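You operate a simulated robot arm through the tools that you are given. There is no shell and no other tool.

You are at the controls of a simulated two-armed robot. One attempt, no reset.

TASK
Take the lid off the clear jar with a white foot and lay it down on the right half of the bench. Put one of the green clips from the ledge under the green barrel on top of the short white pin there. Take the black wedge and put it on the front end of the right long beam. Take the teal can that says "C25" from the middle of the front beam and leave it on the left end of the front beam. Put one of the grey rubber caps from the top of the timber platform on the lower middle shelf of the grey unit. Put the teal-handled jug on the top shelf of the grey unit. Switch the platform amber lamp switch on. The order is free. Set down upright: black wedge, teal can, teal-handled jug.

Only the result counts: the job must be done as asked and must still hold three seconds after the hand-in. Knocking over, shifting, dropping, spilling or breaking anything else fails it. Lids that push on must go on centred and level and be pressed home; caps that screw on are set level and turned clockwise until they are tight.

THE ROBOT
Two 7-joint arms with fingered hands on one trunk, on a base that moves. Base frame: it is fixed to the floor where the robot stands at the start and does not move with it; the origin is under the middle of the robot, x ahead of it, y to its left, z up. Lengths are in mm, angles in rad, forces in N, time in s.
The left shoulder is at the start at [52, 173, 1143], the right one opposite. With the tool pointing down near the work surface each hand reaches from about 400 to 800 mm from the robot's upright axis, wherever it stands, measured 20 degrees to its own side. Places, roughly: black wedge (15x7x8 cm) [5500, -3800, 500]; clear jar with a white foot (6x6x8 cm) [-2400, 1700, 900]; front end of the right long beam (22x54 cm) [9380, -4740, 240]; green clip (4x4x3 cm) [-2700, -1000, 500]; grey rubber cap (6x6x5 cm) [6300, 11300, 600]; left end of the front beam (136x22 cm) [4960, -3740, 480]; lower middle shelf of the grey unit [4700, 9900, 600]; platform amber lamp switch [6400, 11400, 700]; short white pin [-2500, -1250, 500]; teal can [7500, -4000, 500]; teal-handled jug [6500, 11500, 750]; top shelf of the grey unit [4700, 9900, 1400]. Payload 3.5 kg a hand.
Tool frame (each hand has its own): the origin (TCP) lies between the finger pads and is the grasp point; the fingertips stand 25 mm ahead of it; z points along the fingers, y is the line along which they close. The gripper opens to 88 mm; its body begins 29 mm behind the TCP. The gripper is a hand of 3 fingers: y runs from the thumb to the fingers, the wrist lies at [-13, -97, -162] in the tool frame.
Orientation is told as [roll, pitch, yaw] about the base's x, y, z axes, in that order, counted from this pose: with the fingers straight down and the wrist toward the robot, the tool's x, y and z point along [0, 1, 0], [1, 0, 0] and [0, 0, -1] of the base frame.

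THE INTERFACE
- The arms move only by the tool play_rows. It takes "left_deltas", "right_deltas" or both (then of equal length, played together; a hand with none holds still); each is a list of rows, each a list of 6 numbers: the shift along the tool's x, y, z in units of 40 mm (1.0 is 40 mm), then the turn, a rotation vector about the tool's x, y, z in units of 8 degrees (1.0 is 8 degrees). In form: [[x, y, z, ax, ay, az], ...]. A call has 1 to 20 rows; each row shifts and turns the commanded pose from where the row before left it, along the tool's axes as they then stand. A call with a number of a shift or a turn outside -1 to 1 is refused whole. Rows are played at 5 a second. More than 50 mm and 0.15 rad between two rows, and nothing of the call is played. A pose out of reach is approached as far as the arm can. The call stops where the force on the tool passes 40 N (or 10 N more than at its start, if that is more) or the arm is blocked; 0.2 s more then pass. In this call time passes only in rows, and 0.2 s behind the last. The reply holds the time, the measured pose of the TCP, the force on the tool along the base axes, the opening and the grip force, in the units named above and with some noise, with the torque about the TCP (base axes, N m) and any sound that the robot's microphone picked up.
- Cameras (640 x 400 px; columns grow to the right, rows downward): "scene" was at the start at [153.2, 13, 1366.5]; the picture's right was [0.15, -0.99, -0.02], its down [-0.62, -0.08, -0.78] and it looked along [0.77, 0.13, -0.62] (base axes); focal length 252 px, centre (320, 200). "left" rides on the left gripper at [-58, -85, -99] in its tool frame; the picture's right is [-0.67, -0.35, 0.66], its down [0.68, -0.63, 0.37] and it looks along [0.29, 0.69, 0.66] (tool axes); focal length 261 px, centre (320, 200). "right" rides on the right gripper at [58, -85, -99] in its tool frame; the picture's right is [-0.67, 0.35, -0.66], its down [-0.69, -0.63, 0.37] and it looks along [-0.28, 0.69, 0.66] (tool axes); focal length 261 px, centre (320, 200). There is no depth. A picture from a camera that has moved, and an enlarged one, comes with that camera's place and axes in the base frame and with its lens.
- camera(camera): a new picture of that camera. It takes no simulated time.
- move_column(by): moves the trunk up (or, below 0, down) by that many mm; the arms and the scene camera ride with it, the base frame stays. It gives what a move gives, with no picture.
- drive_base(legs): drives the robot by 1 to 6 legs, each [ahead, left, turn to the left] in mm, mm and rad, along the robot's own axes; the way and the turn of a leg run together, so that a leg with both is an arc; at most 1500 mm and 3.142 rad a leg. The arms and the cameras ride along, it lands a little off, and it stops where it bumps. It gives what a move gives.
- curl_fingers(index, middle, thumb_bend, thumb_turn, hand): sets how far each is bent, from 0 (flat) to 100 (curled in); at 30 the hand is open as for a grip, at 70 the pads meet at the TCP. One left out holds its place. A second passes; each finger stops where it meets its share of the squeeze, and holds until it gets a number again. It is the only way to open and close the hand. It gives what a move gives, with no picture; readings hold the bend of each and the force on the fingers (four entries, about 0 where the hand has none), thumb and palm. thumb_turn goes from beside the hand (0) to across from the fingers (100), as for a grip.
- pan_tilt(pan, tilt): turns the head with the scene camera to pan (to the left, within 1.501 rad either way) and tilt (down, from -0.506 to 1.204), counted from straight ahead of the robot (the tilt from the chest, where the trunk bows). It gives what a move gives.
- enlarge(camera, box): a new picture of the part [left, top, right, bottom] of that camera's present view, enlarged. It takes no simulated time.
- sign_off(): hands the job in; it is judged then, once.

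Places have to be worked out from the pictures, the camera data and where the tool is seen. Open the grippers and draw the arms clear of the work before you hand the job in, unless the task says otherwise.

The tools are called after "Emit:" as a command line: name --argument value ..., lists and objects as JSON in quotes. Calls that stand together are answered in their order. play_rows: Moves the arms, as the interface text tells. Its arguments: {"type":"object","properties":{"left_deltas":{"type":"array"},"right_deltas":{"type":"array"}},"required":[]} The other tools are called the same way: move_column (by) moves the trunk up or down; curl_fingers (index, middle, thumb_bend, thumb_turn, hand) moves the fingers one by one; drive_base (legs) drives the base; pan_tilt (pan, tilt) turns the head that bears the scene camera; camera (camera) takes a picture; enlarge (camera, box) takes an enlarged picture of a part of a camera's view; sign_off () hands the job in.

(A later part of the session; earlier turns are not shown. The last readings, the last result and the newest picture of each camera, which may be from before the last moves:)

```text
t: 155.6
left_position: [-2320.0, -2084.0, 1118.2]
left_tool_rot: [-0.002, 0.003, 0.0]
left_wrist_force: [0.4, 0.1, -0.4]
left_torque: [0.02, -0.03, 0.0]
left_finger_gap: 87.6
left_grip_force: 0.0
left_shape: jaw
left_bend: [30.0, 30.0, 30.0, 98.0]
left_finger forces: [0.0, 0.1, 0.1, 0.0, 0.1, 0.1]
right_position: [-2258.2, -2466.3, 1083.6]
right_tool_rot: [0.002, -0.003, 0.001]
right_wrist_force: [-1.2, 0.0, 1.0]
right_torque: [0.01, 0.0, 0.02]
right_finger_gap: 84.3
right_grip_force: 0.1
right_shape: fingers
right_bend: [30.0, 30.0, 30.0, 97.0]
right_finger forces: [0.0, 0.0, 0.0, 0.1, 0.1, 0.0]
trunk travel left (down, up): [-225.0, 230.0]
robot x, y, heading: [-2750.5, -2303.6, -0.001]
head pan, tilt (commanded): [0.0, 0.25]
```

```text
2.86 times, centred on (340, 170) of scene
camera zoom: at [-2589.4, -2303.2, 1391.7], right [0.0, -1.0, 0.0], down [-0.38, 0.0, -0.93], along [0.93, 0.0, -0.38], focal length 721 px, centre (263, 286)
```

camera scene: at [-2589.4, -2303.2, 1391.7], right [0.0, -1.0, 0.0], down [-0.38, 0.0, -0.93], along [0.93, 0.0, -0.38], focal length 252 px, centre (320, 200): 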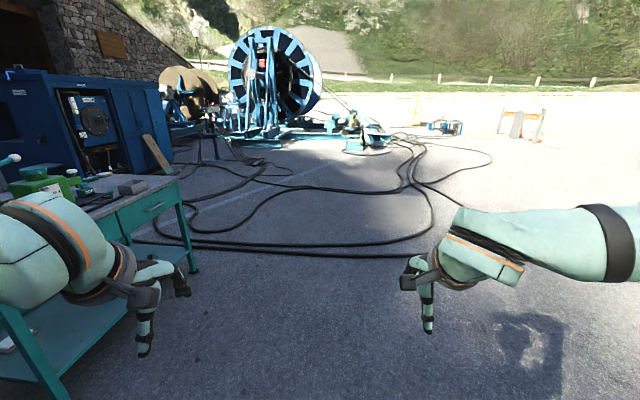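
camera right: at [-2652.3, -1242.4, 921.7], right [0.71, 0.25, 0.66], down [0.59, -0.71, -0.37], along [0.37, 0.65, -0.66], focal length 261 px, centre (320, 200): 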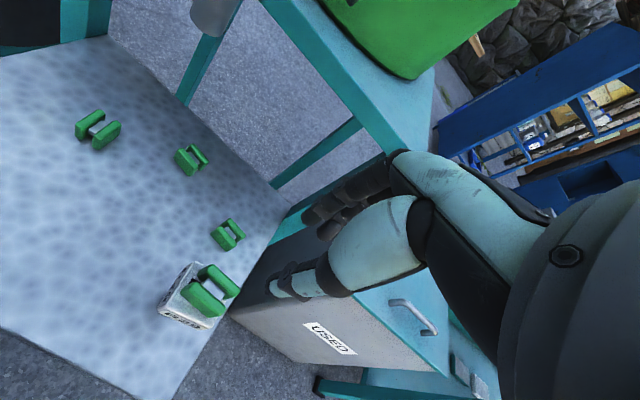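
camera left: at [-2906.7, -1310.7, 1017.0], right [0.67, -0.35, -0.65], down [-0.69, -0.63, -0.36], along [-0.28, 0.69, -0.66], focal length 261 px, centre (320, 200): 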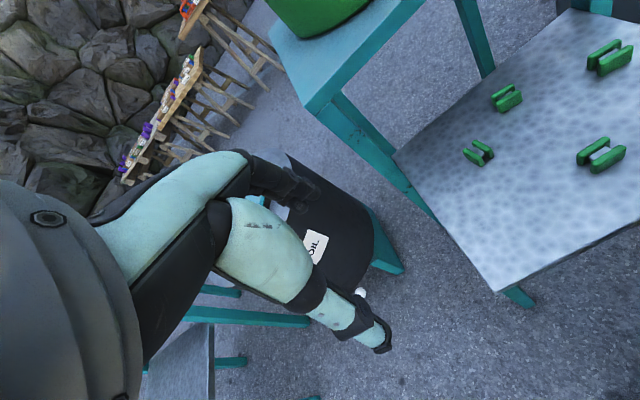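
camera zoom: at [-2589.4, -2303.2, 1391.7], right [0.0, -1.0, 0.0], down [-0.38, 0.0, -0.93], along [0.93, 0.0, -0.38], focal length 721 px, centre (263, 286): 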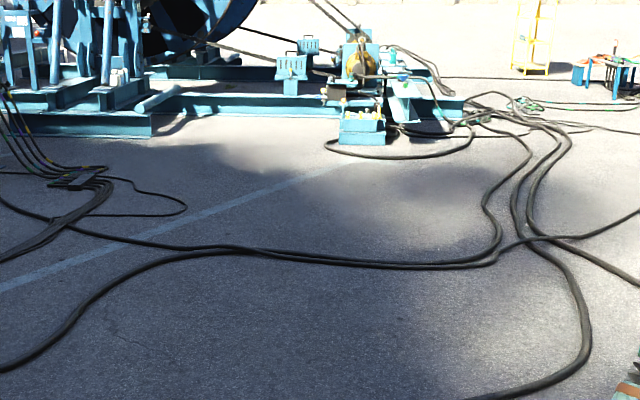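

Each leg's combined length must stay within 1500 mm. I drive east in legs of 1450 with a small shift to the right.

Emit:
drive_base --legs '[[1450, -100, 0], [1450, -100, 0], [1450, -100, 0], [1100, -100, 0]]'

Emit:
pan_tilt --pan -0.1 --tilt 0.25

Emit:
camera --camera "scene"

Emit:
enlarge --camera "scene" --box '[220, 80, 440, 240]'

```text
t: 181.7
left_position: [3113.4, -2580.0, 1117.4]
left_tool_rot: [-0.002, 0.003, -0.008]
left_wrist_force: [0.0, 0.0, 1.1]
left_torque: [0.01, -0.02, 0.02]
left_finger_gap: 87.6
left_grip_force: 0.0
left_shape: jaw
left_bend: [30.0, 30.0, 30.0, 98.0]
left_finger forces: [0.1, 0.0, 0.0, 0.1, 0.0, 0.0]
right_position: [3171.4, -2962.4, 1083.7]
right_tool_rot: [0.0, -0.006, -0.009]
right_wrist_force: [0.0, 0.2, 0.1]
right_torque: [-0.02, 0.0, 0.02]
right_finger_gap: 84.5
right_grip_force: 0.0
right_shape: fingers
right_bend: [30.0, 30.0, 30.0, 97.0]
right_finger forces: [0.1, 0.0, 0.0, 0.0, 0.0, 0.0]
trunk travel left (down, up): [-225.0, 230.0]
robot x, y, heading: [2682.0, -2792.7, -0.008]
head pan, tilt (commanded): [0.0, 0.25]
```

```text
t: 182.3
left_position: [3113.1, -2579.7, 1117.0]
left_tool_rot: [-0.003, 0.005, -0.008]
left_wrist_force: [0.0, -0.4, 0.4]
left_torque: [0.0, 0.01, 0.03]
left_finger_gap: 87.8
left_grip_force: 0.0
left_shape: jaw
left_bend: [30.0, 30.0, 30.0, 98.0]
left_finger forces: [0.0, 0.0, 0.1, 0.0, 0.0, 0.0]
right_position: [3171.5, -2961.5, 1083.7]
right_tool_rot: [0.002, -0.003, -0.011]
right_wrist_force: [0.5, 0.1, -0.6]
right_torque: [-0.01, 0.0, -0.01]
right_finger_gap: 84.5
right_grip_force: 0.0
right_shape: fingers
right_bend: [30.0, 30.0, 30.0, 97.0]
right_finger forces: [0.0, 0.1, 0.0, 0.1, 0.0, 0.0]
trunk travel left (down, up): [-225.0, 230.0]
robot x, y, heading: [2682.6, -2794.2, -0.014]
head pan, tilt (commanded): [-0.099, 0.25]
```

```text
taken
camera scene: at [2842.2, -2805.2, 1391.7], right [-0.11, -0.99, 0.01], down [-0.38, 0.03, -0.93], along [0.92, -0.1, -0.38], focal length 252 px, centre (320, 200)
```

scene: 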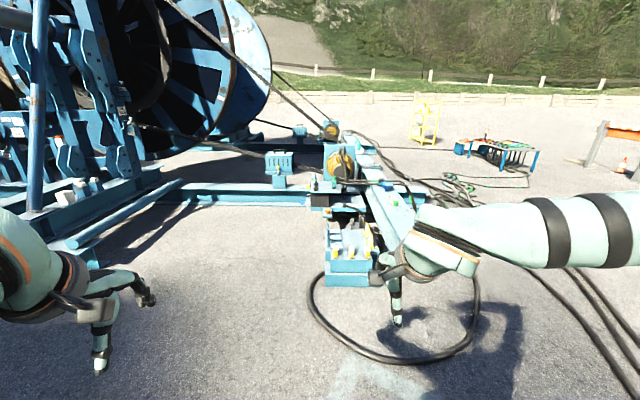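

```text
2.50 times, centred on (330, 160) of scene
camera zoom: at [2842.2, -2805.2, 1391.7], right [-0.11, -0.99, 0.01], down [-0.38, 0.03, -0.93], along [0.92, -0.1, -0.38], focal length 630 px, centre (295, 300)
```

zoom: 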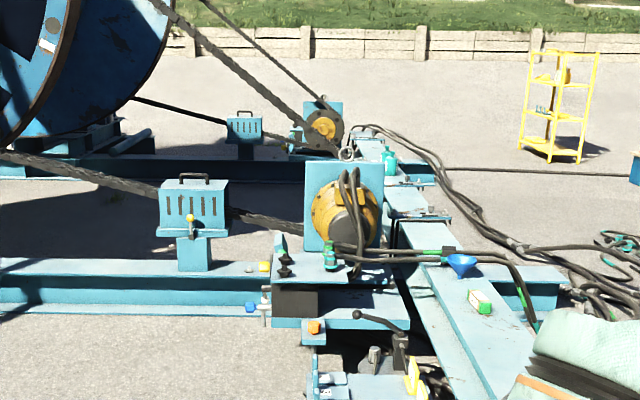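

The front beam runs away from me (along x) with small items on it, crossing two long beams. I move round toward its south-west to see its front side.

Emit:
drive_base --legs '[[0, -1400, 0], [1000, -700, 0]]'

Emit:
pan_tilt --pan 0.3 --tilt 0.35

Emit:
camera --camera "scene"

Emit:
enlarge --camera "scene" --box '[220, 80, 460, 240]'

```text
t: 194.9
left_position: [4092.8, -4651.5, 1117.3]
left_tool_rot: [-0.001, 0.003, 0.006]
left_wrist_force: [0.2, 0.3, -0.5]
left_torque: [0.02, 0.01, -0.01]
left_finger_gap: 87.6
left_grip_force: 0.1
left_shape: jaw
left_bend: [30.0, 30.0, 30.0, 98.0]
left_finger forces: [0.0, 0.0, 0.0, 0.0, 0.0, 0.0]
right_position: [4157.6, -5033.0, 1084.8]
right_tool_rot: [0.002, -0.005, 0.004]
right_wrist_force: [-0.3, -0.1, 0.5]
right_torque: [-0.02, 0.04, 0.07]
right_finger_gap: 84.5
right_grip_force: 0.1
right_shape: fingers
right_bend: [30.0, 30.0, 30.0, 97.0]
right_finger forces: [0.0, 0.1, 0.0, 0.0, 0.0, 0.0]
trunk travel left (down, up): [-225.0, 230.0]
robot x, y, heading: [3664.1, -4872.0, 0.004]
head pan, tilt (commanded): [-0.099, 0.25]
```

```text
t: 195.8
left_position: [4093.7, -4652.6, 1116.7]
left_tool_rot: [-0.002, 0.004, 0.007]
left_wrist_force: [-0.8, -0.4, 0.1]
left_torque: [-0.02, 0.0, -0.03]
left_finger_gap: 87.8
left_grip_force: 0.0
left_shape: jaw
left_bend: [30.0, 30.0, 30.0, 98.0]
left_finger forces: [0.0, 0.1, 0.0, 0.0, 0.1, 0.1]
right_position: [4157.2, -5033.8, 1084.3]
right_tool_rot: [0.001, -0.006, 0.005]
right_wrist_force: [0.2, -0.2, -0.3]
right_torque: [0.0, 0.04, -0.03]
right_finger_gap: 84.2
right_grip_force: 0.1
right_shape: fingers
right_bend: [30.0, 30.0, 30.0, 97.0]
right_finger forces: [0.1, 0.0, 0.0, 0.1, 0.0, 0.0]
trunk travel left (down, up): [-225.0, 230.0]
robot x, y, heading: [3661.2, -4869.4, 0.005]
head pan, tilt (commanded): [0.3, 0.351]
```

```text
taken
camera scene: at [3819.5, -4844.9, 1383.0], right [0.3, -0.95, -0.04], down [-0.46, -0.1, -0.88], along [0.84, 0.28, -0.47], focal length 252 px, centre (320, 200)
```

scene: 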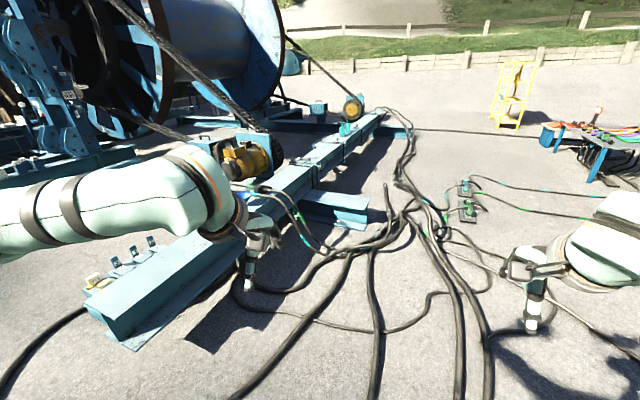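

```text
2.50 times, centred on (340, 160) of scene
camera zoom: at [3819.5, -4844.9, 1383.0], right [0.3, -0.95, -0.04], down [-0.46, -0.1, -0.88], along [0.84, 0.28, -0.47], focal length 630 px, centre (270, 300)
```

zoom: 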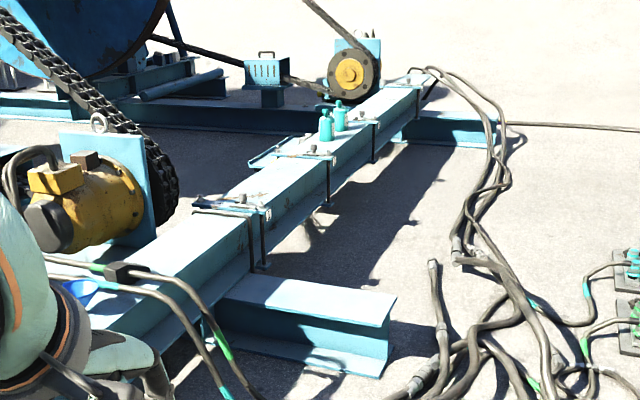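

The front beam's left end starts near (4286, -3755); the left long beam's stub reaches out to about (5800–5990, -4620). I turn to face north and slide east to see the wedge near x 5500.

Emit:
drive_base --legs '[[0, 0, 1.566], [0, -1400, 0]]'

Emit:
pan_tilt --pan -0.2 --tilt 0.5

Emit:
camera --camera "scene"

Emit:
enlarge --camera "scene" --box '[240, 80, 480, 240]'

```text
t: 206.5
left_position: [4845.2, -4481.4, 1117.9]
left_tool_rot: [-0.002, 0.003, 1.527]
left_wrist_force: [-1.2, 0.0, -0.4]
left_torque: [0.01, 0.0, 0.02]
left_finger_gap: 87.7
left_grip_force: 0.1
left_shape: jaw
left_bend: [30.0, 30.0, 30.0, 98.0]
left_finger forces: [0.0, 0.0, 0.0, 0.0, 0.1, 0.1]
right_position: [5230.1, -4436.1, 1084.3]
right_tool_rot: [0.001, -0.005, 1.525]
right_wrist_force: [0.7, 0.2, -0.5]
right_torque: [-0.05, 0.01, 0.0]
right_finger_gap: 84.2
right_grip_force: 0.0
right_shape: fingers
right_bend: [30.0, 30.0, 30.0, 97.0]
right_finger forces: [0.1, 0.1, 0.0, 0.0, 0.0, 0.1]
trunk travel left (down, up): [-225.0, 230.0]
robot x, y, heading: [5046.3, -4920.3, 1.528]
head pan, tilt (commanded): [0.3, 0.351]
```

```text
t: 207.4
left_position: [4846.2, -4480.2, 1117.5]
left_tool_rot: [-0.003, 0.002, 1.527]
left_wrist_force: [-0.1, -0.2, 0.0]
left_torque: [-0.03, 0.04, 0.01]
left_finger_gap: 87.5
left_grip_force: 0.0
left_shape: jaw
left_bend: [30.0, 30.0, 30.0, 98.0]
left_finger forces: [0.0, 0.0, 0.0, 0.1, 0.0, 0.0]
right_position: [5230.5, -4437.9, 1083.5]
right_tool_rot: [0.001, -0.004, 1.526]
right_wrist_force: [0.5, -0.5, 0.3]
right_torque: [-0.03, -0.03, 0.01]
right_finger_gap: 84.5
right_grip_force: 0.2
right_shape: fingers
right_bend: [30.0, 30.0, 30.0, 97.0]
right_finger forces: [0.0, 0.1, 0.0, 0.0, 0.0, 0.0]
trunk travel left (down, up): [-225.0, 230.0]
robot x, y, heading: [5045.0, -4920.1, 1.523]
head pan, tilt (commanded): [-0.201, 0.499]
```

```text
taken
camera scene: at [5069.4, -4768.7, 1369.4], right [0.97, -0.24, 0.03], down [-0.12, -0.58, -0.8], along [0.21, 0.78, -0.59], focal length 252 px, centre (320, 200)
```

scene: 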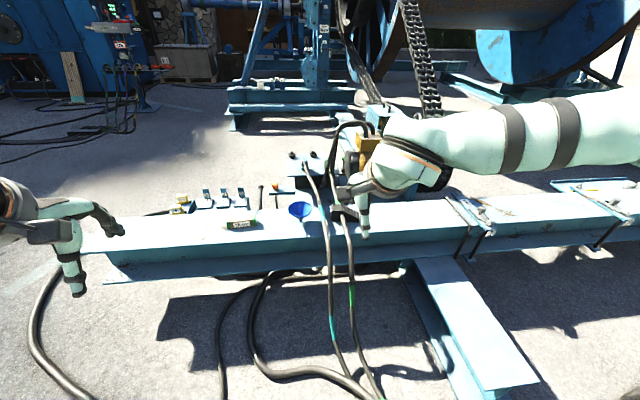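

```text
2.50 times, centred on (360, 160) of scene
camera zoom: at [5069.4, -4768.7, 1369.4], right [0.97, -0.24, 0.03], down [-0.12, -0.58, -0.8], along [0.21, 0.78, -0.59], focal length 630 px, centre (220, 300)
```

zoom: 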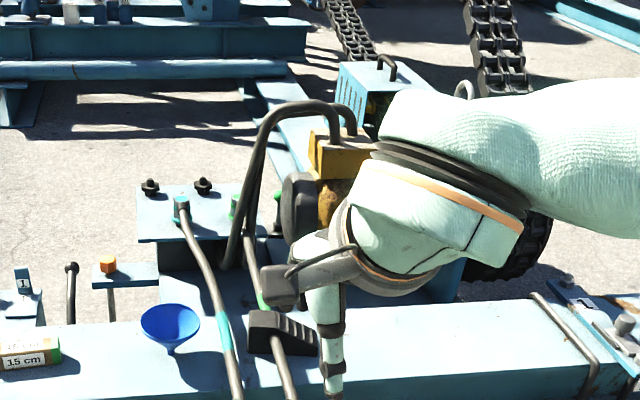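

The black wedge is on the beam just behind my hand with a hose near it. I lift the right hand out of view by moving it aside and enlarge.

Emit:
play_rows --right_deltas '[[-0.8, -0.5, 0, 0, 0, 0], [-0.8, -0.5, 0, 0, 0, 0], [-0.8, -0.5, 0, 0, 0, 0], [-0.8, 0, 0, 0, 0, 0]]'

Emit:
pan_tilt --pan -0.3 --tilt 0.5

Emit:
camera --camera "scene"

Emit:
enlarge --camera "scene" --box '[220, 150, 380, 260]'

Emit:
camera --camera "right"

```text
t: 208.4
left_position: [4846.7, -4480.5, 1116.8]
left_tool_rot: [-0.002, 0.003, 1.527]
left_wrist_force: [1.0, 0.2, 0.8]
left_torque: [-0.02, -0.01, 0.05]
left_finger_gap: 87.6
left_grip_force: 0.0
left_shape: jaw
left_bend: [30.0, 30.0, 30.0, 98.0]
left_finger forces: [0.1, 0.0, 0.0, 0.0, 0.1, 0.0]
right_position: [5356.1, -4502.8, 1082.6]
right_tool_rot: [0.001, -0.007, 1.526]
right_wrist_force: [-0.1, 0.1, -0.6]
right_torque: [0.01, 0.01, 0.03]
right_finger_gap: 84.7
right_grip_force: 0.0
right_shape: fingers
right_bend: [30.0, 30.0, 30.0, 97.0]
right_finger forces: [0.0, 0.1, 0.1, 0.0, 0.0, 0.1]
trunk travel left (down, up): [-225.0, 230.0]
robot x, y, heading: [5047.4, -4916.3, 1.53]
head pan, tilt (commanded): [-0.201, 0.499]
```

```text
t: 209.1
left_position: [4845.7, -4481.2, 1116.4]
left_tool_rot: [-0.001, 0.004, 1.528]
left_wrist_force: [-0.9, -1.2, 0.4]
left_torque: [-0.03, 0.01, 0.01]
left_finger_gap: 87.8
left_grip_force: 0.1
left_shape: jaw
left_bend: [30.0, 30.0, 30.0, 98.0]
left_finger forces: [0.0, 0.0, 0.0, 0.0, 0.0, 0.0]
right_position: [5354.3, -4502.7, 1083.8]
right_tool_rot: [0.002, -0.007, 1.526]
right_wrist_force: [-0.4, -0.5, -0.1]
right_torque: [-0.02, 0.01, 0.01]
right_finger_gap: 84.5
right_grip_force: 0.1
right_shape: fingers
right_bend: [30.0, 30.0, 30.0, 97.0]
right_finger forces: [0.1, 0.0, 0.0, 0.0, 0.0, 0.1]
trunk travel left (down, up): [-225.0, 230.0]
robot x, y, heading: [5049.1, -4923.9, 1.53]
head pan, tilt (commanded): [-0.3, 0.499]
```

```text
taken
camera scene: at [5078.3, -4771.3, 1369.7], right [0.94, -0.33, 0.04], down [-0.17, -0.57, -0.81], along [0.29, 0.75, -0.59], focal length 252 px, centre (320, 200)
```

scene: 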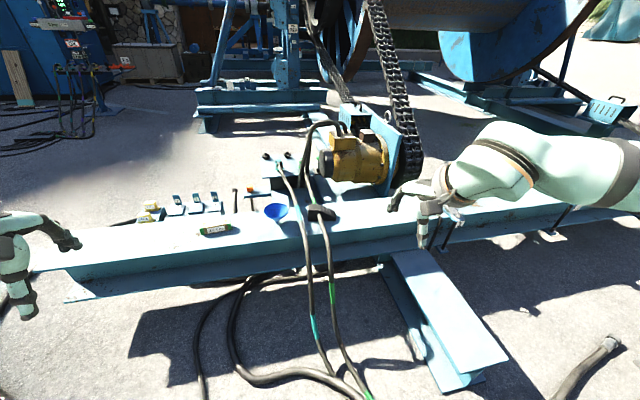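

```text
3.64 times, centred on (300, 205) of scene
camera zoom: at [5078.3, -4771.3, 1369.7], right [0.94, -0.33, 0.04], down [-0.17, -0.57, -0.81], along [0.29, 0.75, -0.59], focal length 917 px, centre (393, 182)
```

zoom: 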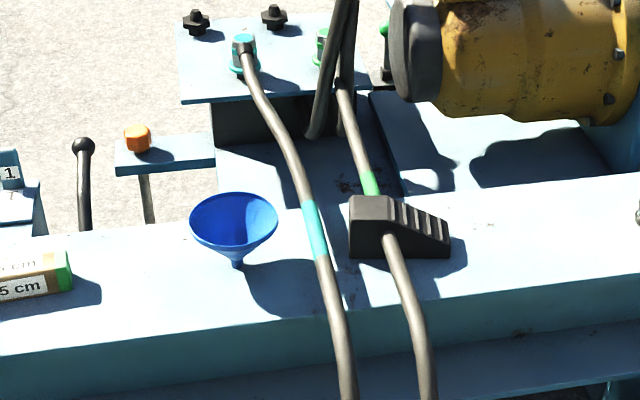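

```text
taken
camera right: at [5292.2, -4585.2, 1183.4], right [0.69, 0.31, 0.66], down [0.66, -0.66, -0.37], along [0.32, 0.68, -0.66], focal length 261 px, centre (320, 200)
```

right: 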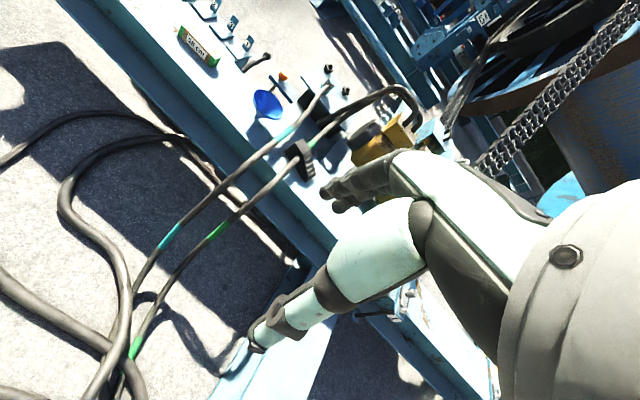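

The wedge is at about (5476, -3779), 150 mm long in x, with its tall end to the west; a hose runs past it. I drive to about (5280, -4420), clear of the stub on my right.

Emit:
drive_base --legs '[[250, -210, 0.04], [240, 0, 0]]'

Emit:
pan_tilt --pan -0.3 --tilt 0.8

Emit:
camera --camera "scene"

Emit:
enlarge --camera "scene" --box '[220, 50, 420, 190]'

```text
t: 212.6
left_position: [5048.6, -4003.2, 1117.3]
left_tool_rot: [-0.002, 0.004, 1.561]
left_wrist_force: [-1.1, 0.5, 0.2]
left_torque: [-0.04, 0.0, -0.01]
left_finger_gap: 87.9
left_grip_force: 0.1
left_shape: jaw
left_bend: [30.0, 30.0, 30.0, 98.0]
left_finger forces: [0.1, 0.0, 0.1, 0.0, 0.0, 0.0]
right_position: [5557.7, -4007.3, 1083.1]
right_tool_rot: [0.001, -0.008, 1.56]
right_wrist_force: [-0.1, -0.1, 0.4]
right_torque: [-0.03, 0.01, 0.01]
right_finger_gap: 84.5
right_grip_force: 0.0
right_shape: fingers
right_bend: [30.0, 30.0, 30.0, 97.0]
right_finger forces: [0.0, 0.1, 0.0, 0.0, 0.1, 0.0]
trunk travel left (down, up): [-225.0, 230.0]
robot x, y, heading: [5264.5, -4434.1, 1.563]
head pan, tilt (commanded): [-0.3, 0.499]
```

```text
t: 213.4
left_position: [5048.1, -4003.7, 1117.3]
left_tool_rot: [-0.004, 0.002, 1.561]
left_wrist_force: [0.1, 0.4, -1.0]
left_torque: [0.0, 0.01, -0.02]
left_finger_gap: 87.5
left_grip_force: 0.1
left_shape: jaw
left_bend: [30.0, 30.0, 30.0, 98.0]
left_finger forces: [0.0, 0.1, 0.0, 0.1, 0.0, 0.0]
right_position: [5557.6, -4006.5, 1083.1]
right_tool_rot: [0.003, -0.004, 1.559]
right_wrist_force: [-0.3, -0.7, -0.5]
right_torque: [0.04, -0.02, 0.02]
right_finger_gap: 84.6
right_grip_force: 0.1
right_shape: fingers
right_bend: [30.0, 30.0, 30.0, 97.0]
right_finger forces: [0.1, 0.0, 0.1, 0.1, 0.1, 0.0]
trunk travel left (down, up): [-225.0, 230.0]
robot x, y, heading: [5264.9, -4436.0, 1.563]
head pan, tilt (commanded): [-0.3, 0.799]
```

```text
taken
camera scene: at [5287.5, -4298.3, 1345.4], right [0.95, -0.3, 0.04], down [-0.22, -0.77, -0.59], along [0.21, 0.56, -0.8], focal length 252 px, centre (320, 200)
```

scene: 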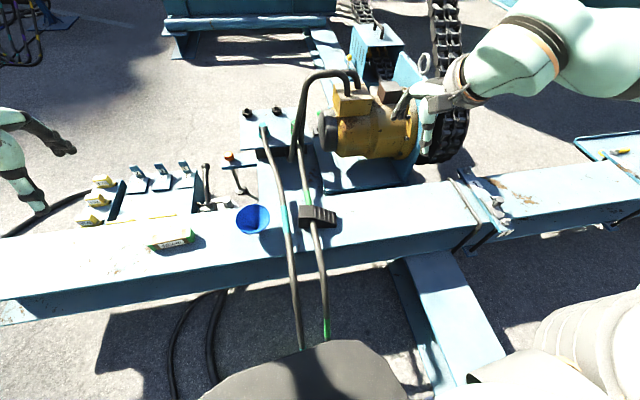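

```text
2.86 times, centred on (320, 120) of scene
camera zoom: at [5287.5, -4298.3, 1345.4], right [0.95, -0.3, 0.04], down [-0.22, -0.77, -0.59], along [0.21, 0.56, -0.8], focal length 721 px, centre (320, 429)
```

zoom: 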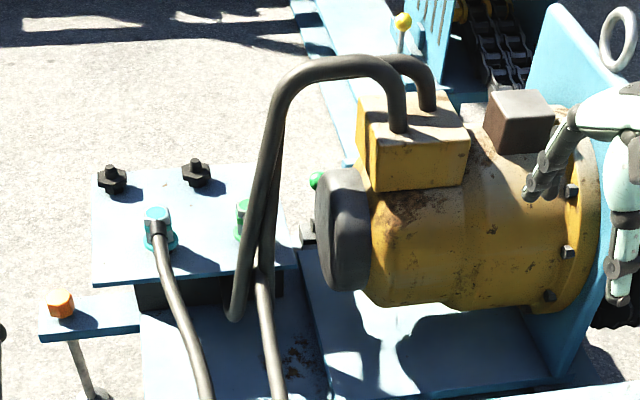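

Emit:
enlarge --camera "scene" --box '[240, 170, 400, 280]'

Emit:
camera --camera "right"

Emit:
camera --camera "left"

```text
3.64 times, centred on (320, 225) of scene
camera zoom: at [5287.5, -4298.3, 1345.4], right [0.95, -0.3, 0.04], down [-0.22, -0.77, -0.59], along [0.21, 0.56, -0.8], focal length 917 px, centre (320, 109)
```

zoom: 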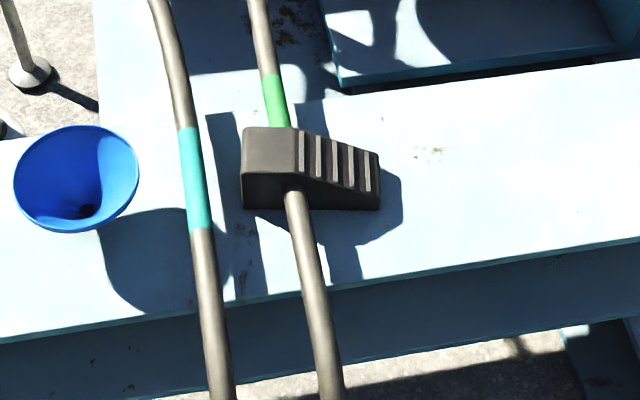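

```text
taken
camera right: at [5498.1, -4091.5, 1183.3], right [0.68, 0.34, 0.66], down [0.68, -0.64, -0.37], along [0.29, 0.69, -0.66], focal length 261 px, centre (320, 200)
```

right: 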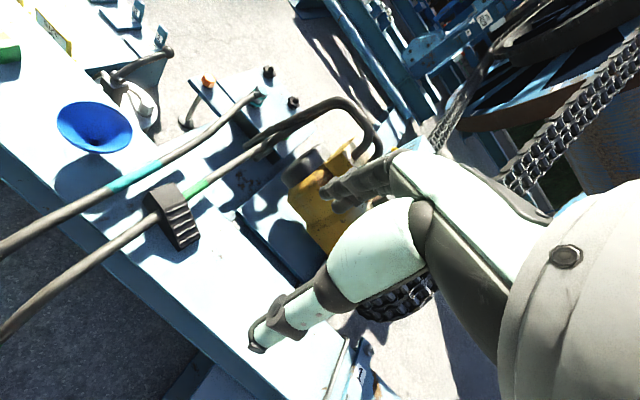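

```text
taken
camera left: at [5105.2, -4088.0, 1216.9], right [0.67, -0.36, -0.65], down [-0.69, -0.62, -0.36], along [-0.28, 0.69, -0.66], focal length 261 px, centre (320, 200)
```

left: 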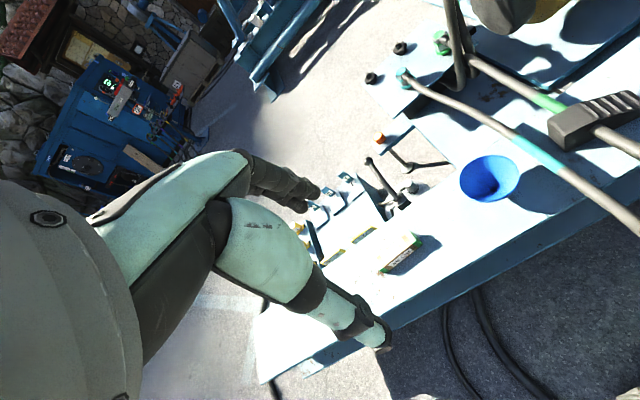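

The wedge is turned about -0.29 rad, its tall end (top z about 555) centred near (5446, -3776), and the beam top is near z 475. I lower the trunk for reach and bring the right hand above the tall end with matching yaw.

Emit:
move_column --by -150

Emit:
play_rows --right_deltas '[[0.7, 0.8, 0.2, 0, 0, 0], [0.7, 0.8, 0.2, 0, 0, 0], [0.7, 0.8, 0.2, 0, 0, 0], [0.7, 0.8, 0.2, 0, 0, 0], [0, 0.8, 0.5, 0, 0, 0], [0, 0.8, 0.5, 0, 0, 0.9], [0, 0, 0.8, 0, 0, 0.9]]'

Emit:
camera --camera "right"

Emit:
camera --camera "scene"

```text
t: 215.2
left_position: [5047.9, -4003.2, 968.4]
left_tool_rot: [-0.001, 0.004, 1.563]
left_wrist_force: [0.0, 0.0, -0.3]
left_torque: [0.04, 0.0, -0.01]
left_finger_gap: 87.4
left_grip_force: 0.1
left_shape: jaw
left_bend: [30.0, 30.0, 30.0, 98.0]
left_finger forces: [0.0, 0.0, 0.0, 0.0, 0.0, 0.1]
right_position: [5556.3, -4007.5, 933.4]
right_tool_rot: [0.001, -0.005, 1.56]
right_wrist_force: [0.5, 0.0, -0.3]
right_torque: [0.0, -0.02, -0.03]
right_finger_gap: 84.4
right_grip_force: 0.1
right_shape: fingers
right_bend: [30.0, 30.0, 30.0, 97.0]
right_finger forces: [0.0, 0.1, 0.0, 0.0, 0.0, 0.0]
trunk travel left (down, up): [-75.0, 380.0]
robot x, y, heading: [5263.5, -4436.6, 1.565]
head pan, tilt (commanded): [-0.3, 0.799]
```

```text
t: 216.8
left_position: [5048.9, -4003.3, 968.0]
left_tool_rot: [0.001, 0.004, 1.562]
left_wrist_force: [-0.7, 0.5, 0.3]
left_torque: [-0.01, 0.0, -0.01]
left_finger_gap: 87.6
left_grip_force: 0.1
left_shape: jaw
left_bend: [30.0, 30.0, 30.0, 98.0]
left_finger forces: [0.0, 0.0, 0.0, 0.0, 0.0, 0.1]
right_position: [5443.9, -3812.3, 827.5]
right_tool_rot: [0.002, -0.003, 1.306]
right_wrist_force: [-0.4, -0.5, -0.3]
right_torque: [0.01, -0.01, 0.02]
right_finger_gap: 84.3
right_grip_force: 0.0
right_shape: fingers
right_bend: [30.0, 30.0, 30.0, 98.0]
right_finger forces: [0.0, 0.0, 0.0, 0.0, 0.1, 0.1]
trunk travel left (down, up): [-75.0, 380.0]
robot x, y, heading: [5265.8, -4434.3, 1.56]
head pan, tilt (commanded): [-0.3, 0.799]
```

```text
taken
camera right: at [5367.4, -3881.2, 928.4], right [0.74, 0.16, 0.66], down [0.5, -0.78, -0.37], along [0.45, 0.6, -0.66], focal length 261 px, centre (320, 200)
```

right: 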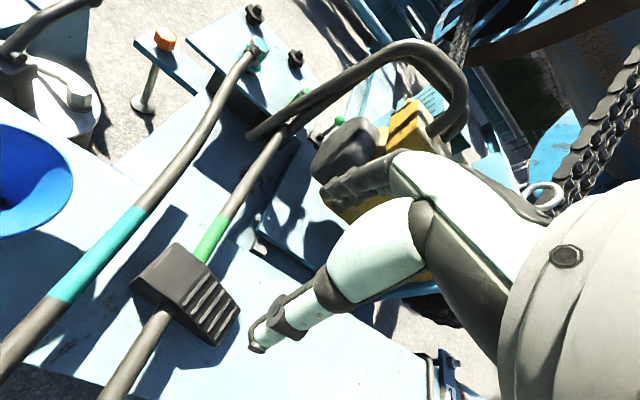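

```text
taken
camera scene: at [5288.6, -4186.6, 1141.1], right [0.95, -0.28, 0.11], down [-0.22, -0.89, -0.4], along [0.21, 0.35, -0.91], focal length 252 px, centre (320, 200)
```

scene: 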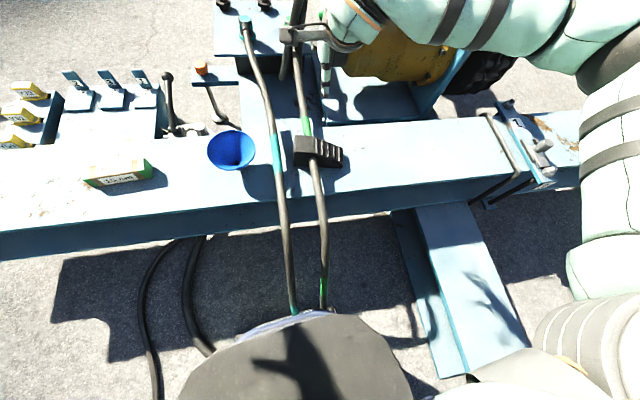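

The hand is above and slightly south of the wedge. I enlarge both views to fix the wedge's position.

Emit:
enlarge --camera "right" --box '[80, 200, 280, 380]'

Emit:
enlarge --camera "scene" --box '[260, 90, 380, 190]'

```text
2.22 times, centred on (180, 290) of right
camera zoom: at [5367.4, -3881.2, 928.4], right [0.74, 0.16, 0.66], down [0.5, -0.78, -0.37], along [0.45, 0.6, -0.66], focal length 579 px, centre (631, 0)
```

zoom: 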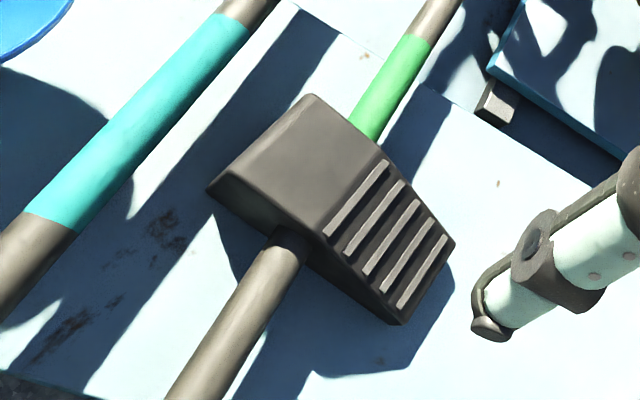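

```text
4.00 times, centred on (320, 140) of scene
camera zoom: at [5288.6, -4186.6, 1141.1], right [0.95, -0.28, 0.11], down [-0.22, -0.89, -0.4], along [0.21, 0.35, -0.91], focal length 1009 px, centre (320, 440)
```

zoom: 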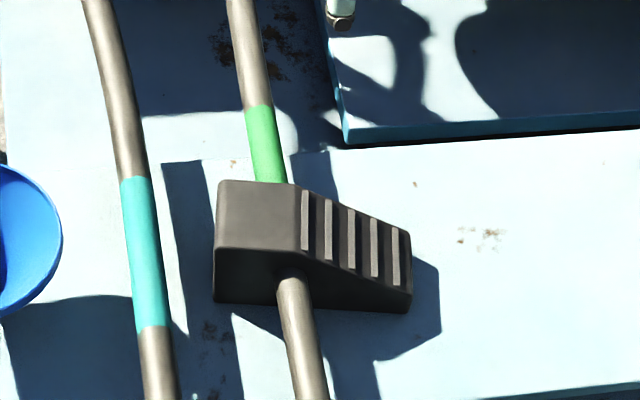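

The wedge's flat top spans about (5394..5461, -3817..-3750) at z 555, turned -0.26 rad, matching my hand's yaw. I move over (5435, -3786) and descend to z about 610.

Emit:
play_rows --right_deltas '[[0.39, 0.57, 0.4, 0, 0, 0], [0, 0, 0.8, 0, 0, 0], [0, 0, 0.8, 0, 0, 0], [0, 0, 0.8, 0, 0, 0], [0, 0, 0.8, 0, 0, 0], [0, 0, 0.8, 0, 0, 0], [0, 0, 0.8, 0, 0, 0]]'

Emit:
camera --camera "right"

Emit:
enlarge --camera "scene" --box '[240, 70, 400, 190]'

```text
t: 218.4
left_position: [5049.6, -4002.5, 966.9]
left_tool_rot: [-0.001, 0.006, 1.562]
left_wrist_force: [-0.2, -1.1, -0.7]
left_torque: [0.02, -0.01, -0.03]
left_finger_gap: 87.8
left_grip_force: 0.1
left_shape: jaw
left_bend: [30.0, 30.0, 30.0, 98.0]
left_finger forces: [0.1, 0.0, 0.1, 0.1, 0.1, 0.0]
right_position: [5436.9, -3784.5, 620.8]
right_tool_rot: [0.003, -0.003, 1.307]
right_wrist_force: [0.0, 0.3, 0.8]
right_torque: [-0.02, 0.04, 0.03]
right_finger_gap: 84.4
right_grip_force: 0.0
right_shape: fingers
right_bend: [30.0, 30.0, 30.0, 98.0]
right_finger forces: [0.1, 0.0, 0.0, 0.0, 0.0, 0.0]
trunk travel left (down, up): [-75.0, 380.0]
robot x, y, heading: [5262.8, -4435.1, 1.564]
head pan, tilt (commanded): [-0.3, 0.799]
```

```text
taken
camera right: at [5358.9, -3853.1, 720.3], right [0.74, 0.16, 0.65], down [0.5, -0.78, -0.37], along [0.45, 0.6, -0.66], focal length 261 px, centre (320, 200)
```

right: 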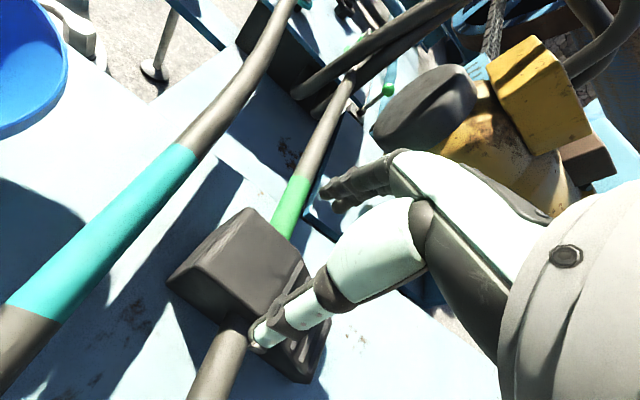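

```text
3.33 times, centred on (320, 130) of scene
camera zoom: at [5288.6, -4186.3, 1141.0], right [0.95, -0.28, 0.11], down [-0.22, -0.89, -0.4], along [0.21, 0.35, -0.91], focal length 841 px, centre (320, 433)
```

zoom: 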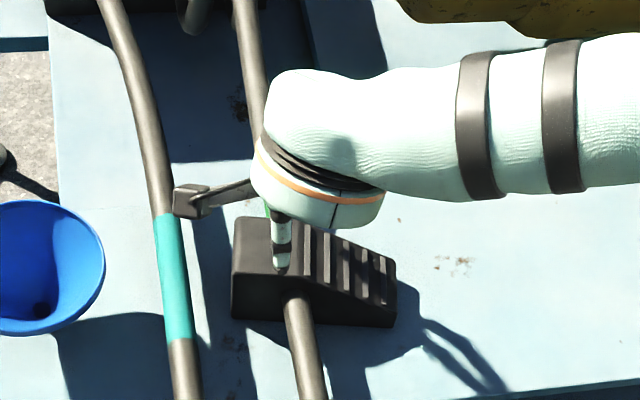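

The open hand straddles the tall part. I descend in small steps watching for forces from the hose.

Emit:
play_rows --right_deltas '[[0, 0, 0.4, 0, 0, 0], [0, 0, 0.4, 0, 0, 0], [0, 0, 0.3, 0, 0, 0], [0, 0, 0.3, 0, 0, 0]]'

Emit:
camera --camera "right"

```text
t: 219.4
left_position: [5048.8, -4003.5, 968.1]
left_tool_rot: [-0.001, 0.003, 1.562]
left_wrist_force: [0.2, 1.0, -0.4]
left_torque: [-0.03, -0.01, 0.04]
left_finger_gap: 87.6
left_grip_force: 0.1
left_shape: jaw
left_bend: [30.0, 30.0, 30.0, 98.0]
left_finger forces: [0.0, 0.0, 0.0, 0.0, 0.0, 0.0]
right_position: [5435.8, -3785.7, 564.6]
right_tool_rot: [0.004, -0.003, 1.309]
right_wrist_force: [-0.6, -0.3, -0.3]
right_torque: [0.0, 0.02, -0.01]
right_finger_gap: 84.4
right_grip_force: 0.0
right_shape: fingers
right_bend: [30.0, 30.0, 30.0, 98.0]
right_finger forces: [0.0, 0.1, 0.0, 0.1, 0.0, 0.1]
trunk travel left (down, up): [-75.0, 380.0]
robot x, y, heading: [5263.0, -4434.4, 1.559]
head pan, tilt (commanded): [-0.3, 0.799]
```

```text
taken
camera right: at [5358.3, -3853.5, 665.4], right [0.74, 0.16, 0.65], down [0.5, -0.78, -0.37], along [0.45, 0.6, -0.66], focal length 261 px, centre (320, 200)
```

right: 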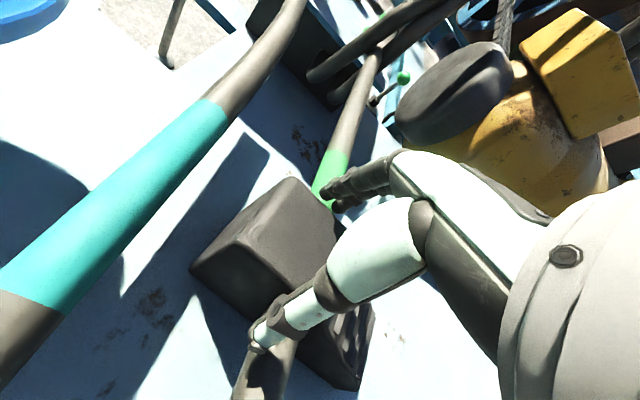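

No force from the hose, so it isn't an obstacle. I go down the last 30 mm and close on the wedge.

Emit:
play_rows --right_deltas '[[0, 0, 0.4, 0, 0, 0], [0, 0, 0.3, 0, 0, 0]]'

Emit:
curl_fingers --hand "right" --index 42 --middle 42 --thumb_bend 42

Emit:
camera --camera "right"

```text
t: 220.0
left_position: [5048.9, -4003.0, 969.1]
left_tool_rot: [-0.003, 0.002, 1.561]
left_wrist_force: [0.3, -0.4, -0.9]
left_torque: [0.03, -0.01, -0.01]
left_finger_gap: 87.6
left_grip_force: 0.1
left_shape: jaw
left_bend: [30.0, 30.0, 30.0, 98.0]
left_finger forces: [0.1, 0.1, 0.0, 0.0, 0.0, 0.0]
right_position: [5437.7, -3784.8, 537.3]
right_tool_rot: [0.004, -0.005, 1.31]
right_wrist_force: [1.0, 2.2, 1.7]
right_torque: [0.08, 0.01, -0.03]
right_finger_gap: 85.3
right_grip_force: 0.8
right_shape: fingers
right_bend: [30.0, 30.0, 30.0, 98.0]
right_finger forces: [1.7, 0.0, 0.1, 0.0, 0.0, 0.0]
trunk travel left (down, up): [-75.0, 380.0]
robot x, y, heading: [5266.5, -4434.6, 1.566]
head pan, tilt (commanded): [-0.3, 0.799]
```

```text
t: 221.0
left_position: [5048.8, -4004.1, 967.4]
left_tool_rot: [-0.001, 0.004, 1.561]
left_wrist_force: [1.1, 0.8, 0.6]
left_torque: [0.03, -0.01, 0.01]
left_finger_gap: 87.8
left_grip_force: 0.0
left_shape: jaw
left_bend: [30.0, 30.0, 30.0, 98.0]
left_finger forces: [0.0, 0.0, 0.0, 0.0, 0.0, 0.0]
right_position: [5436.5, -3784.4, 537.2]
right_tool_rot: [0.004, -0.004, 1.31]
right_wrist_force: [2.7, 3.6, 5.7]
right_torque: [0.07, 0.04, -0.07]
right_finger_gap: 70.5
right_grip_force: 9.0
right_shape: fingers
right_bend: [34.0, 42.0, 40.0, 97.0]
right_finger forces: [12.2, 0.0, 0.0, 0.0, 6.5, 0.0]
trunk travel left (down, up): [-75.0, 380.0]
robot x, y, heading: [5261.6, -4437.2, 1.56]
head pan, tilt (commanded): [-0.3, 0.799]
```

```text
taken
camera right: at [5358.9, -3852.6, 638.6], right [0.74, 0.16, 0.65], down [0.5, -0.78, -0.37], along [0.45, 0.6, -0.66], focal length 261 px, centre (320, 200)
```

right: 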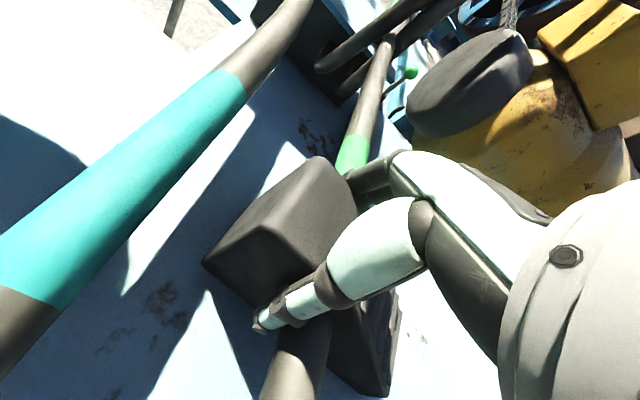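

Index and thumb touch; the middle finger not yet. I close further for a firm three-finger grip.

Emit:
curl_fingers --hand "right" --index 50 --middle 50 --thumb_bend 50

Emit:
camera --camera "right"

Emit:
enlarge --camera "scene" --box '[240, 70, 400, 190]'

```text
t: 222.0
left_position: [5049.0, -4004.4, 966.3]
left_tool_rot: [-0.001, 0.004, 1.56]
left_wrist_force: [0.1, -0.7, 0.5]
left_torque: [-0.02, 0.01, -0.02]
left_finger_gap: 87.7
left_grip_force: 0.1
left_shape: jaw
left_bend: [30.0, 30.0, 30.0, 98.0]
left_finger forces: [0.0, 0.0, 0.0, 0.1, 0.0, 0.1]
right_position: [5437.5, -3785.4, 539.1]
right_tool_rot: [0.004, -0.006, 1.308]
right_wrist_force: [3.4, 4.0, 5.6]
right_torque: [0.26, 0.01, -0.03]
right_finger_gap: 64.5
right_grip_force: 19.6
right_shape: fingers
right_bend: [35.0, 46.0, 45.0, 97.0]
right_finger forces: [18.5, 3.3, 0.0, 0.0, 15.9, 0.0]
trunk travel left (down, up): [-75.0, 380.0]
robot x, y, heading: [5261.7, -4433.5, 1.567]
head pan, tilt (commanded): [-0.3, 0.799]
```

```text
taken
camera right: at [5358.9, -3852.7, 638.7], right [0.74, 0.16, 0.65], down [0.5, -0.78, -0.37], along [0.45, 0.6, -0.66], focal length 261 px, centre (320, 200)
```

right: 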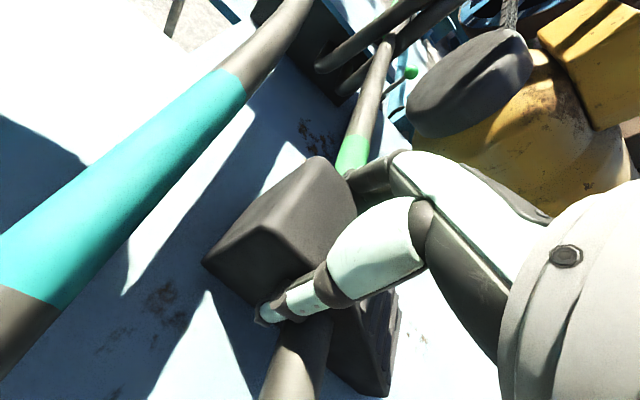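

```text
3.33 times, centred on (320, 130) of scene
camera zoom: at [5288.5, -4187.3, 1141.3], right [0.95, -0.28, 0.11], down [-0.22, -0.89, -0.4], along [0.21, 0.35, -0.91], focal length 841 px, centre (320, 433)
```

zoom: 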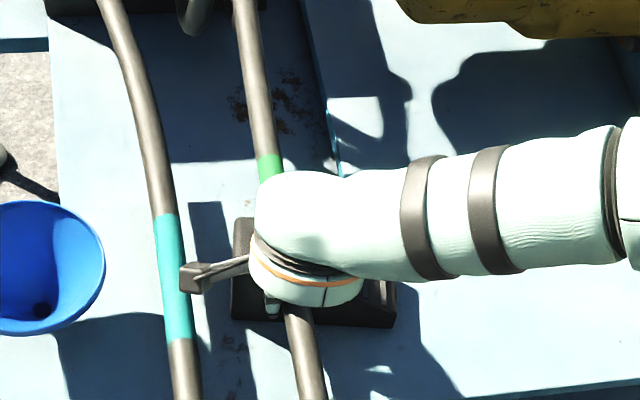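

Firm grip (about 19 N). I lift a little and check whether the wedge follows.

Emit:
play_rows --right_deltas '[[0, 0, -0.25, 0, 0, 0], [0, 0, -0.25, 0, 0, 0]]'

Emit:
camera --camera "right"

Emit:
enlarge --camera "scene" --box '[240, 70, 400, 190]'

```text
t: 222.6
left_position: [5048.6, -4003.0, 967.9]
left_tool_rot: [-0.002, 0.004, 1.561]
left_wrist_force: [-0.6, 0.9, -0.1]
left_torque: [-0.03, 0.0, -0.02]
left_finger_gap: 87.9
left_grip_force: 0.1
left_shape: jaw
left_bend: [30.0, 30.0, 30.0, 98.0]
left_finger forces: [0.0, 0.1, 0.0, 0.1, 0.0, 0.0]
right_position: [5437.1, -3786.1, 557.5]
right_tool_rot: [0.004, -0.001, 1.31]
right_wrist_force: [-1.0, 0.0, -5.2]
right_torque: [0.04, 0.1, 0.0]
right_finger_gap: 63.6
right_grip_force: 17.2
right_shape: fingers
right_bend: [37.0, 47.0, 45.0, 97.0]
right_finger forces: [14.0, 2.1, 0.0, 0.0, 17.2, 0.0]
trunk travel left (down, up): [-75.0, 380.0]
robot x, y, heading: [5261.7, -4433.6, 1.567]
head pan, tilt (commanded): [-0.3, 0.799]
```

```text
taken
camera right: at [5359.2, -3853.0, 658.1], right [0.74, 0.16, 0.65], down [0.5, -0.78, -0.37], along [0.45, 0.6, -0.66], focal length 261 px, centre (320, 200)
```

right: 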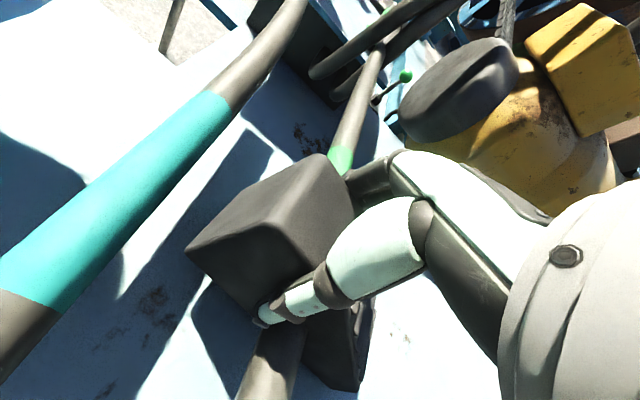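

```text
3.33 times, centred on (320, 130) of scene
camera zoom: at [5288.6, -4186.3, 1140.9], right [0.95, -0.28, 0.11], down [-0.22, -0.89, -0.4], along [0.21, 0.35, -0.91], focal length 841 px, centre (320, 433)
```

zoom: 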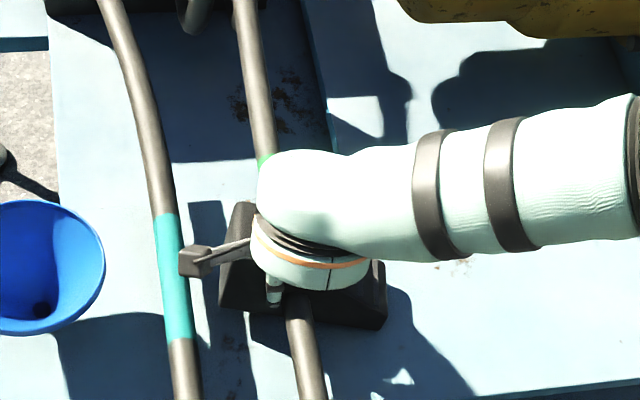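

The wedge lifts but droops at its low end, since I hold it too far toward the tall end. I set it back down and regrip about 25 mm nearer its centre of mass.

Emit:
play_rows --right_deltas '[[0, 0, 0.25, 0, 0, 0], [0, 0, 0.2, 0, 0, 0]]'

Emit:
curl_fingers --hand "right" --index 30 --middle 30 --thumb_bend 30

Emit:
camera --camera "right"

```text
t: 223.2
left_position: [5048.3, -4003.4, 967.0]
left_tool_rot: [-0.002, 0.003, 1.562]
left_wrist_force: [0.3, -0.1, -0.4]
left_torque: [-0.03, -0.03, 0.01]
left_finger_gap: 87.6
left_grip_force: 0.1
left_shape: jaw
left_bend: [30.0, 30.0, 30.0, 98.0]
left_finger forces: [0.0, 0.0, 0.0, 0.0, 0.0, 0.1]
right_position: [5437.7, -3784.1, 539.7]
right_tool_rot: [0.004, -0.003, 1.309]
right_wrist_force: [-3.7, 0.4, -0.1]
right_torque: [0.06, -0.19, 0.02]
right_finger_gap: 63.5
right_grip_force: 17.3
right_shape: fingers
right_bend: [37.0, 47.0, 45.0, 96.0]
right_finger forces: [13.1, 3.0, 0.0, 0.0, 18.1, 0.0]
trunk travel left (down, up): [-75.0, 380.0]
robot x, y, heading: [5263.4, -4434.3, 1.566]
head pan, tilt (commanded): [-0.3, 0.799]
```

```text
t: 224.2
left_position: [5048.5, -4003.4, 966.9]
left_tool_rot: [0.0, 0.004, 1.562]
left_wrist_force: [-0.3, -0.4, 0.1]
left_torque: [-0.01, -0.02, 0.0]
left_finger_gap: 87.8
left_grip_force: 0.0
left_shape: jaw
left_bend: [30.0, 30.0, 30.0, 98.0]
left_finger forces: [0.1, 0.1, 0.1, 0.1, 0.0, 0.0]
right_position: [5437.4, -3783.9, 541.2]
right_tool_rot: [0.005, -0.005, 1.311]
right_wrist_force: [0.8, -0.3, 0.9]
right_torque: [-0.01, 0.0, -0.04]
right_finger_gap: 85.0
right_grip_force: 0.1
right_shape: fingers
right_bend: [30.0, 30.0, 30.0, 97.0]
right_finger forces: [0.5, 0.1, 0.0, 0.0, 0.0, 0.1]
trunk travel left (down, up): [-75.0, 380.0]
robot x, y, heading: [5262.1, -4435.8, 1.561]
head pan, tilt (commanded): [-0.3, 0.799]
```

```text
taken
camera right: at [5359.0, -3852.4, 640.7], right [0.74, 0.16, 0.65], down [0.5, -0.78, -0.37], along [0.45, 0.6, -0.66], focal length 261 px, centre (320, 200)
```

right: 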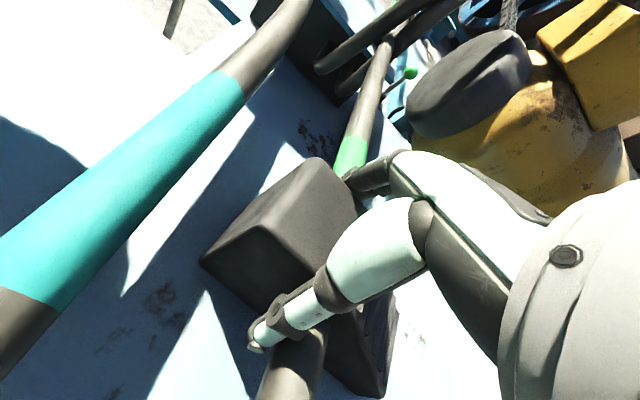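

The index finger bears first, so the wedge sits a little north of my grip. I rise, shift 25 mm toward the low end and 5 mm north, and go down again watching the finger forces.

Emit:
play_rows --right_deltas '[[0, 0, -0.7, 0, 0, 0], [0, 0, -0.7, 0, 0, 0], [-0.6, 0.15, 0, 0, 0, 0], [0, 0, 0.7, 0, 0, 0]]'

Emit:
enlarge --camera "right" --box '[150, 130, 430, 400]'

```text
t: 225.2
left_position: [5049.6, -4002.2, 967.1]
left_tool_rot: [-0.002, 0.005, 1.563]
left_wrist_force: [0.4, 0.6, 0.8]
left_torque: [-0.02, -0.03, -0.02]
left_finger_gap: 87.8
left_grip_force: 0.1
left_shape: jaw
left_bend: [30.0, 30.0, 30.0, 98.0]
left_finger forces: [0.0, 0.1, 0.0, 0.1, 0.0, 0.0]
right_position: [5459.7, -3787.0, 568.0]
right_tool_rot: [0.003, -0.003, 1.309]
right_wrist_force: [-0.2, 0.4, -0.5]
right_torque: [-0.01, -0.01, -0.02]
right_finger_gap: 84.8
right_grip_force: 0.0
right_shape: fingers
right_bend: [30.0, 30.0, 30.0, 97.0]
right_finger forces: [0.0, 0.1, 0.0, 0.0, 0.0, 0.0]
trunk travel left (down, up): [-75.0, 380.0]
robot x, y, heading: [5263.9, -4438.1, 1.565]
head pan, tilt (commanded): [-0.3, 0.799]
```

```text
1.48 times, centred on (290, 265) of right
camera zoom: at [5382.1, -3854.1, 668.6], right [0.74, 0.16, 0.65], down [0.5, -0.78, -0.37], along [0.45, 0.6, -0.66], focal length 386 px, centre (364, 104)
```

zoom: 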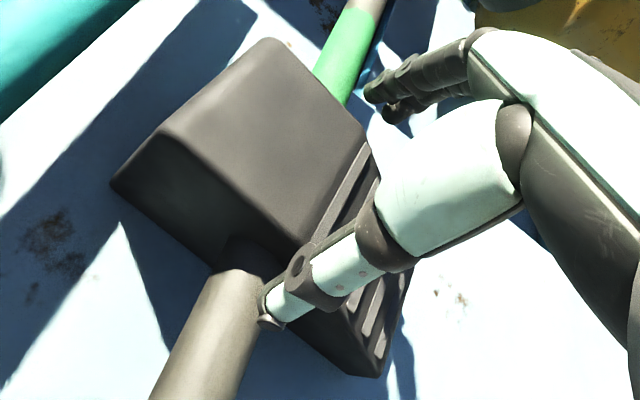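

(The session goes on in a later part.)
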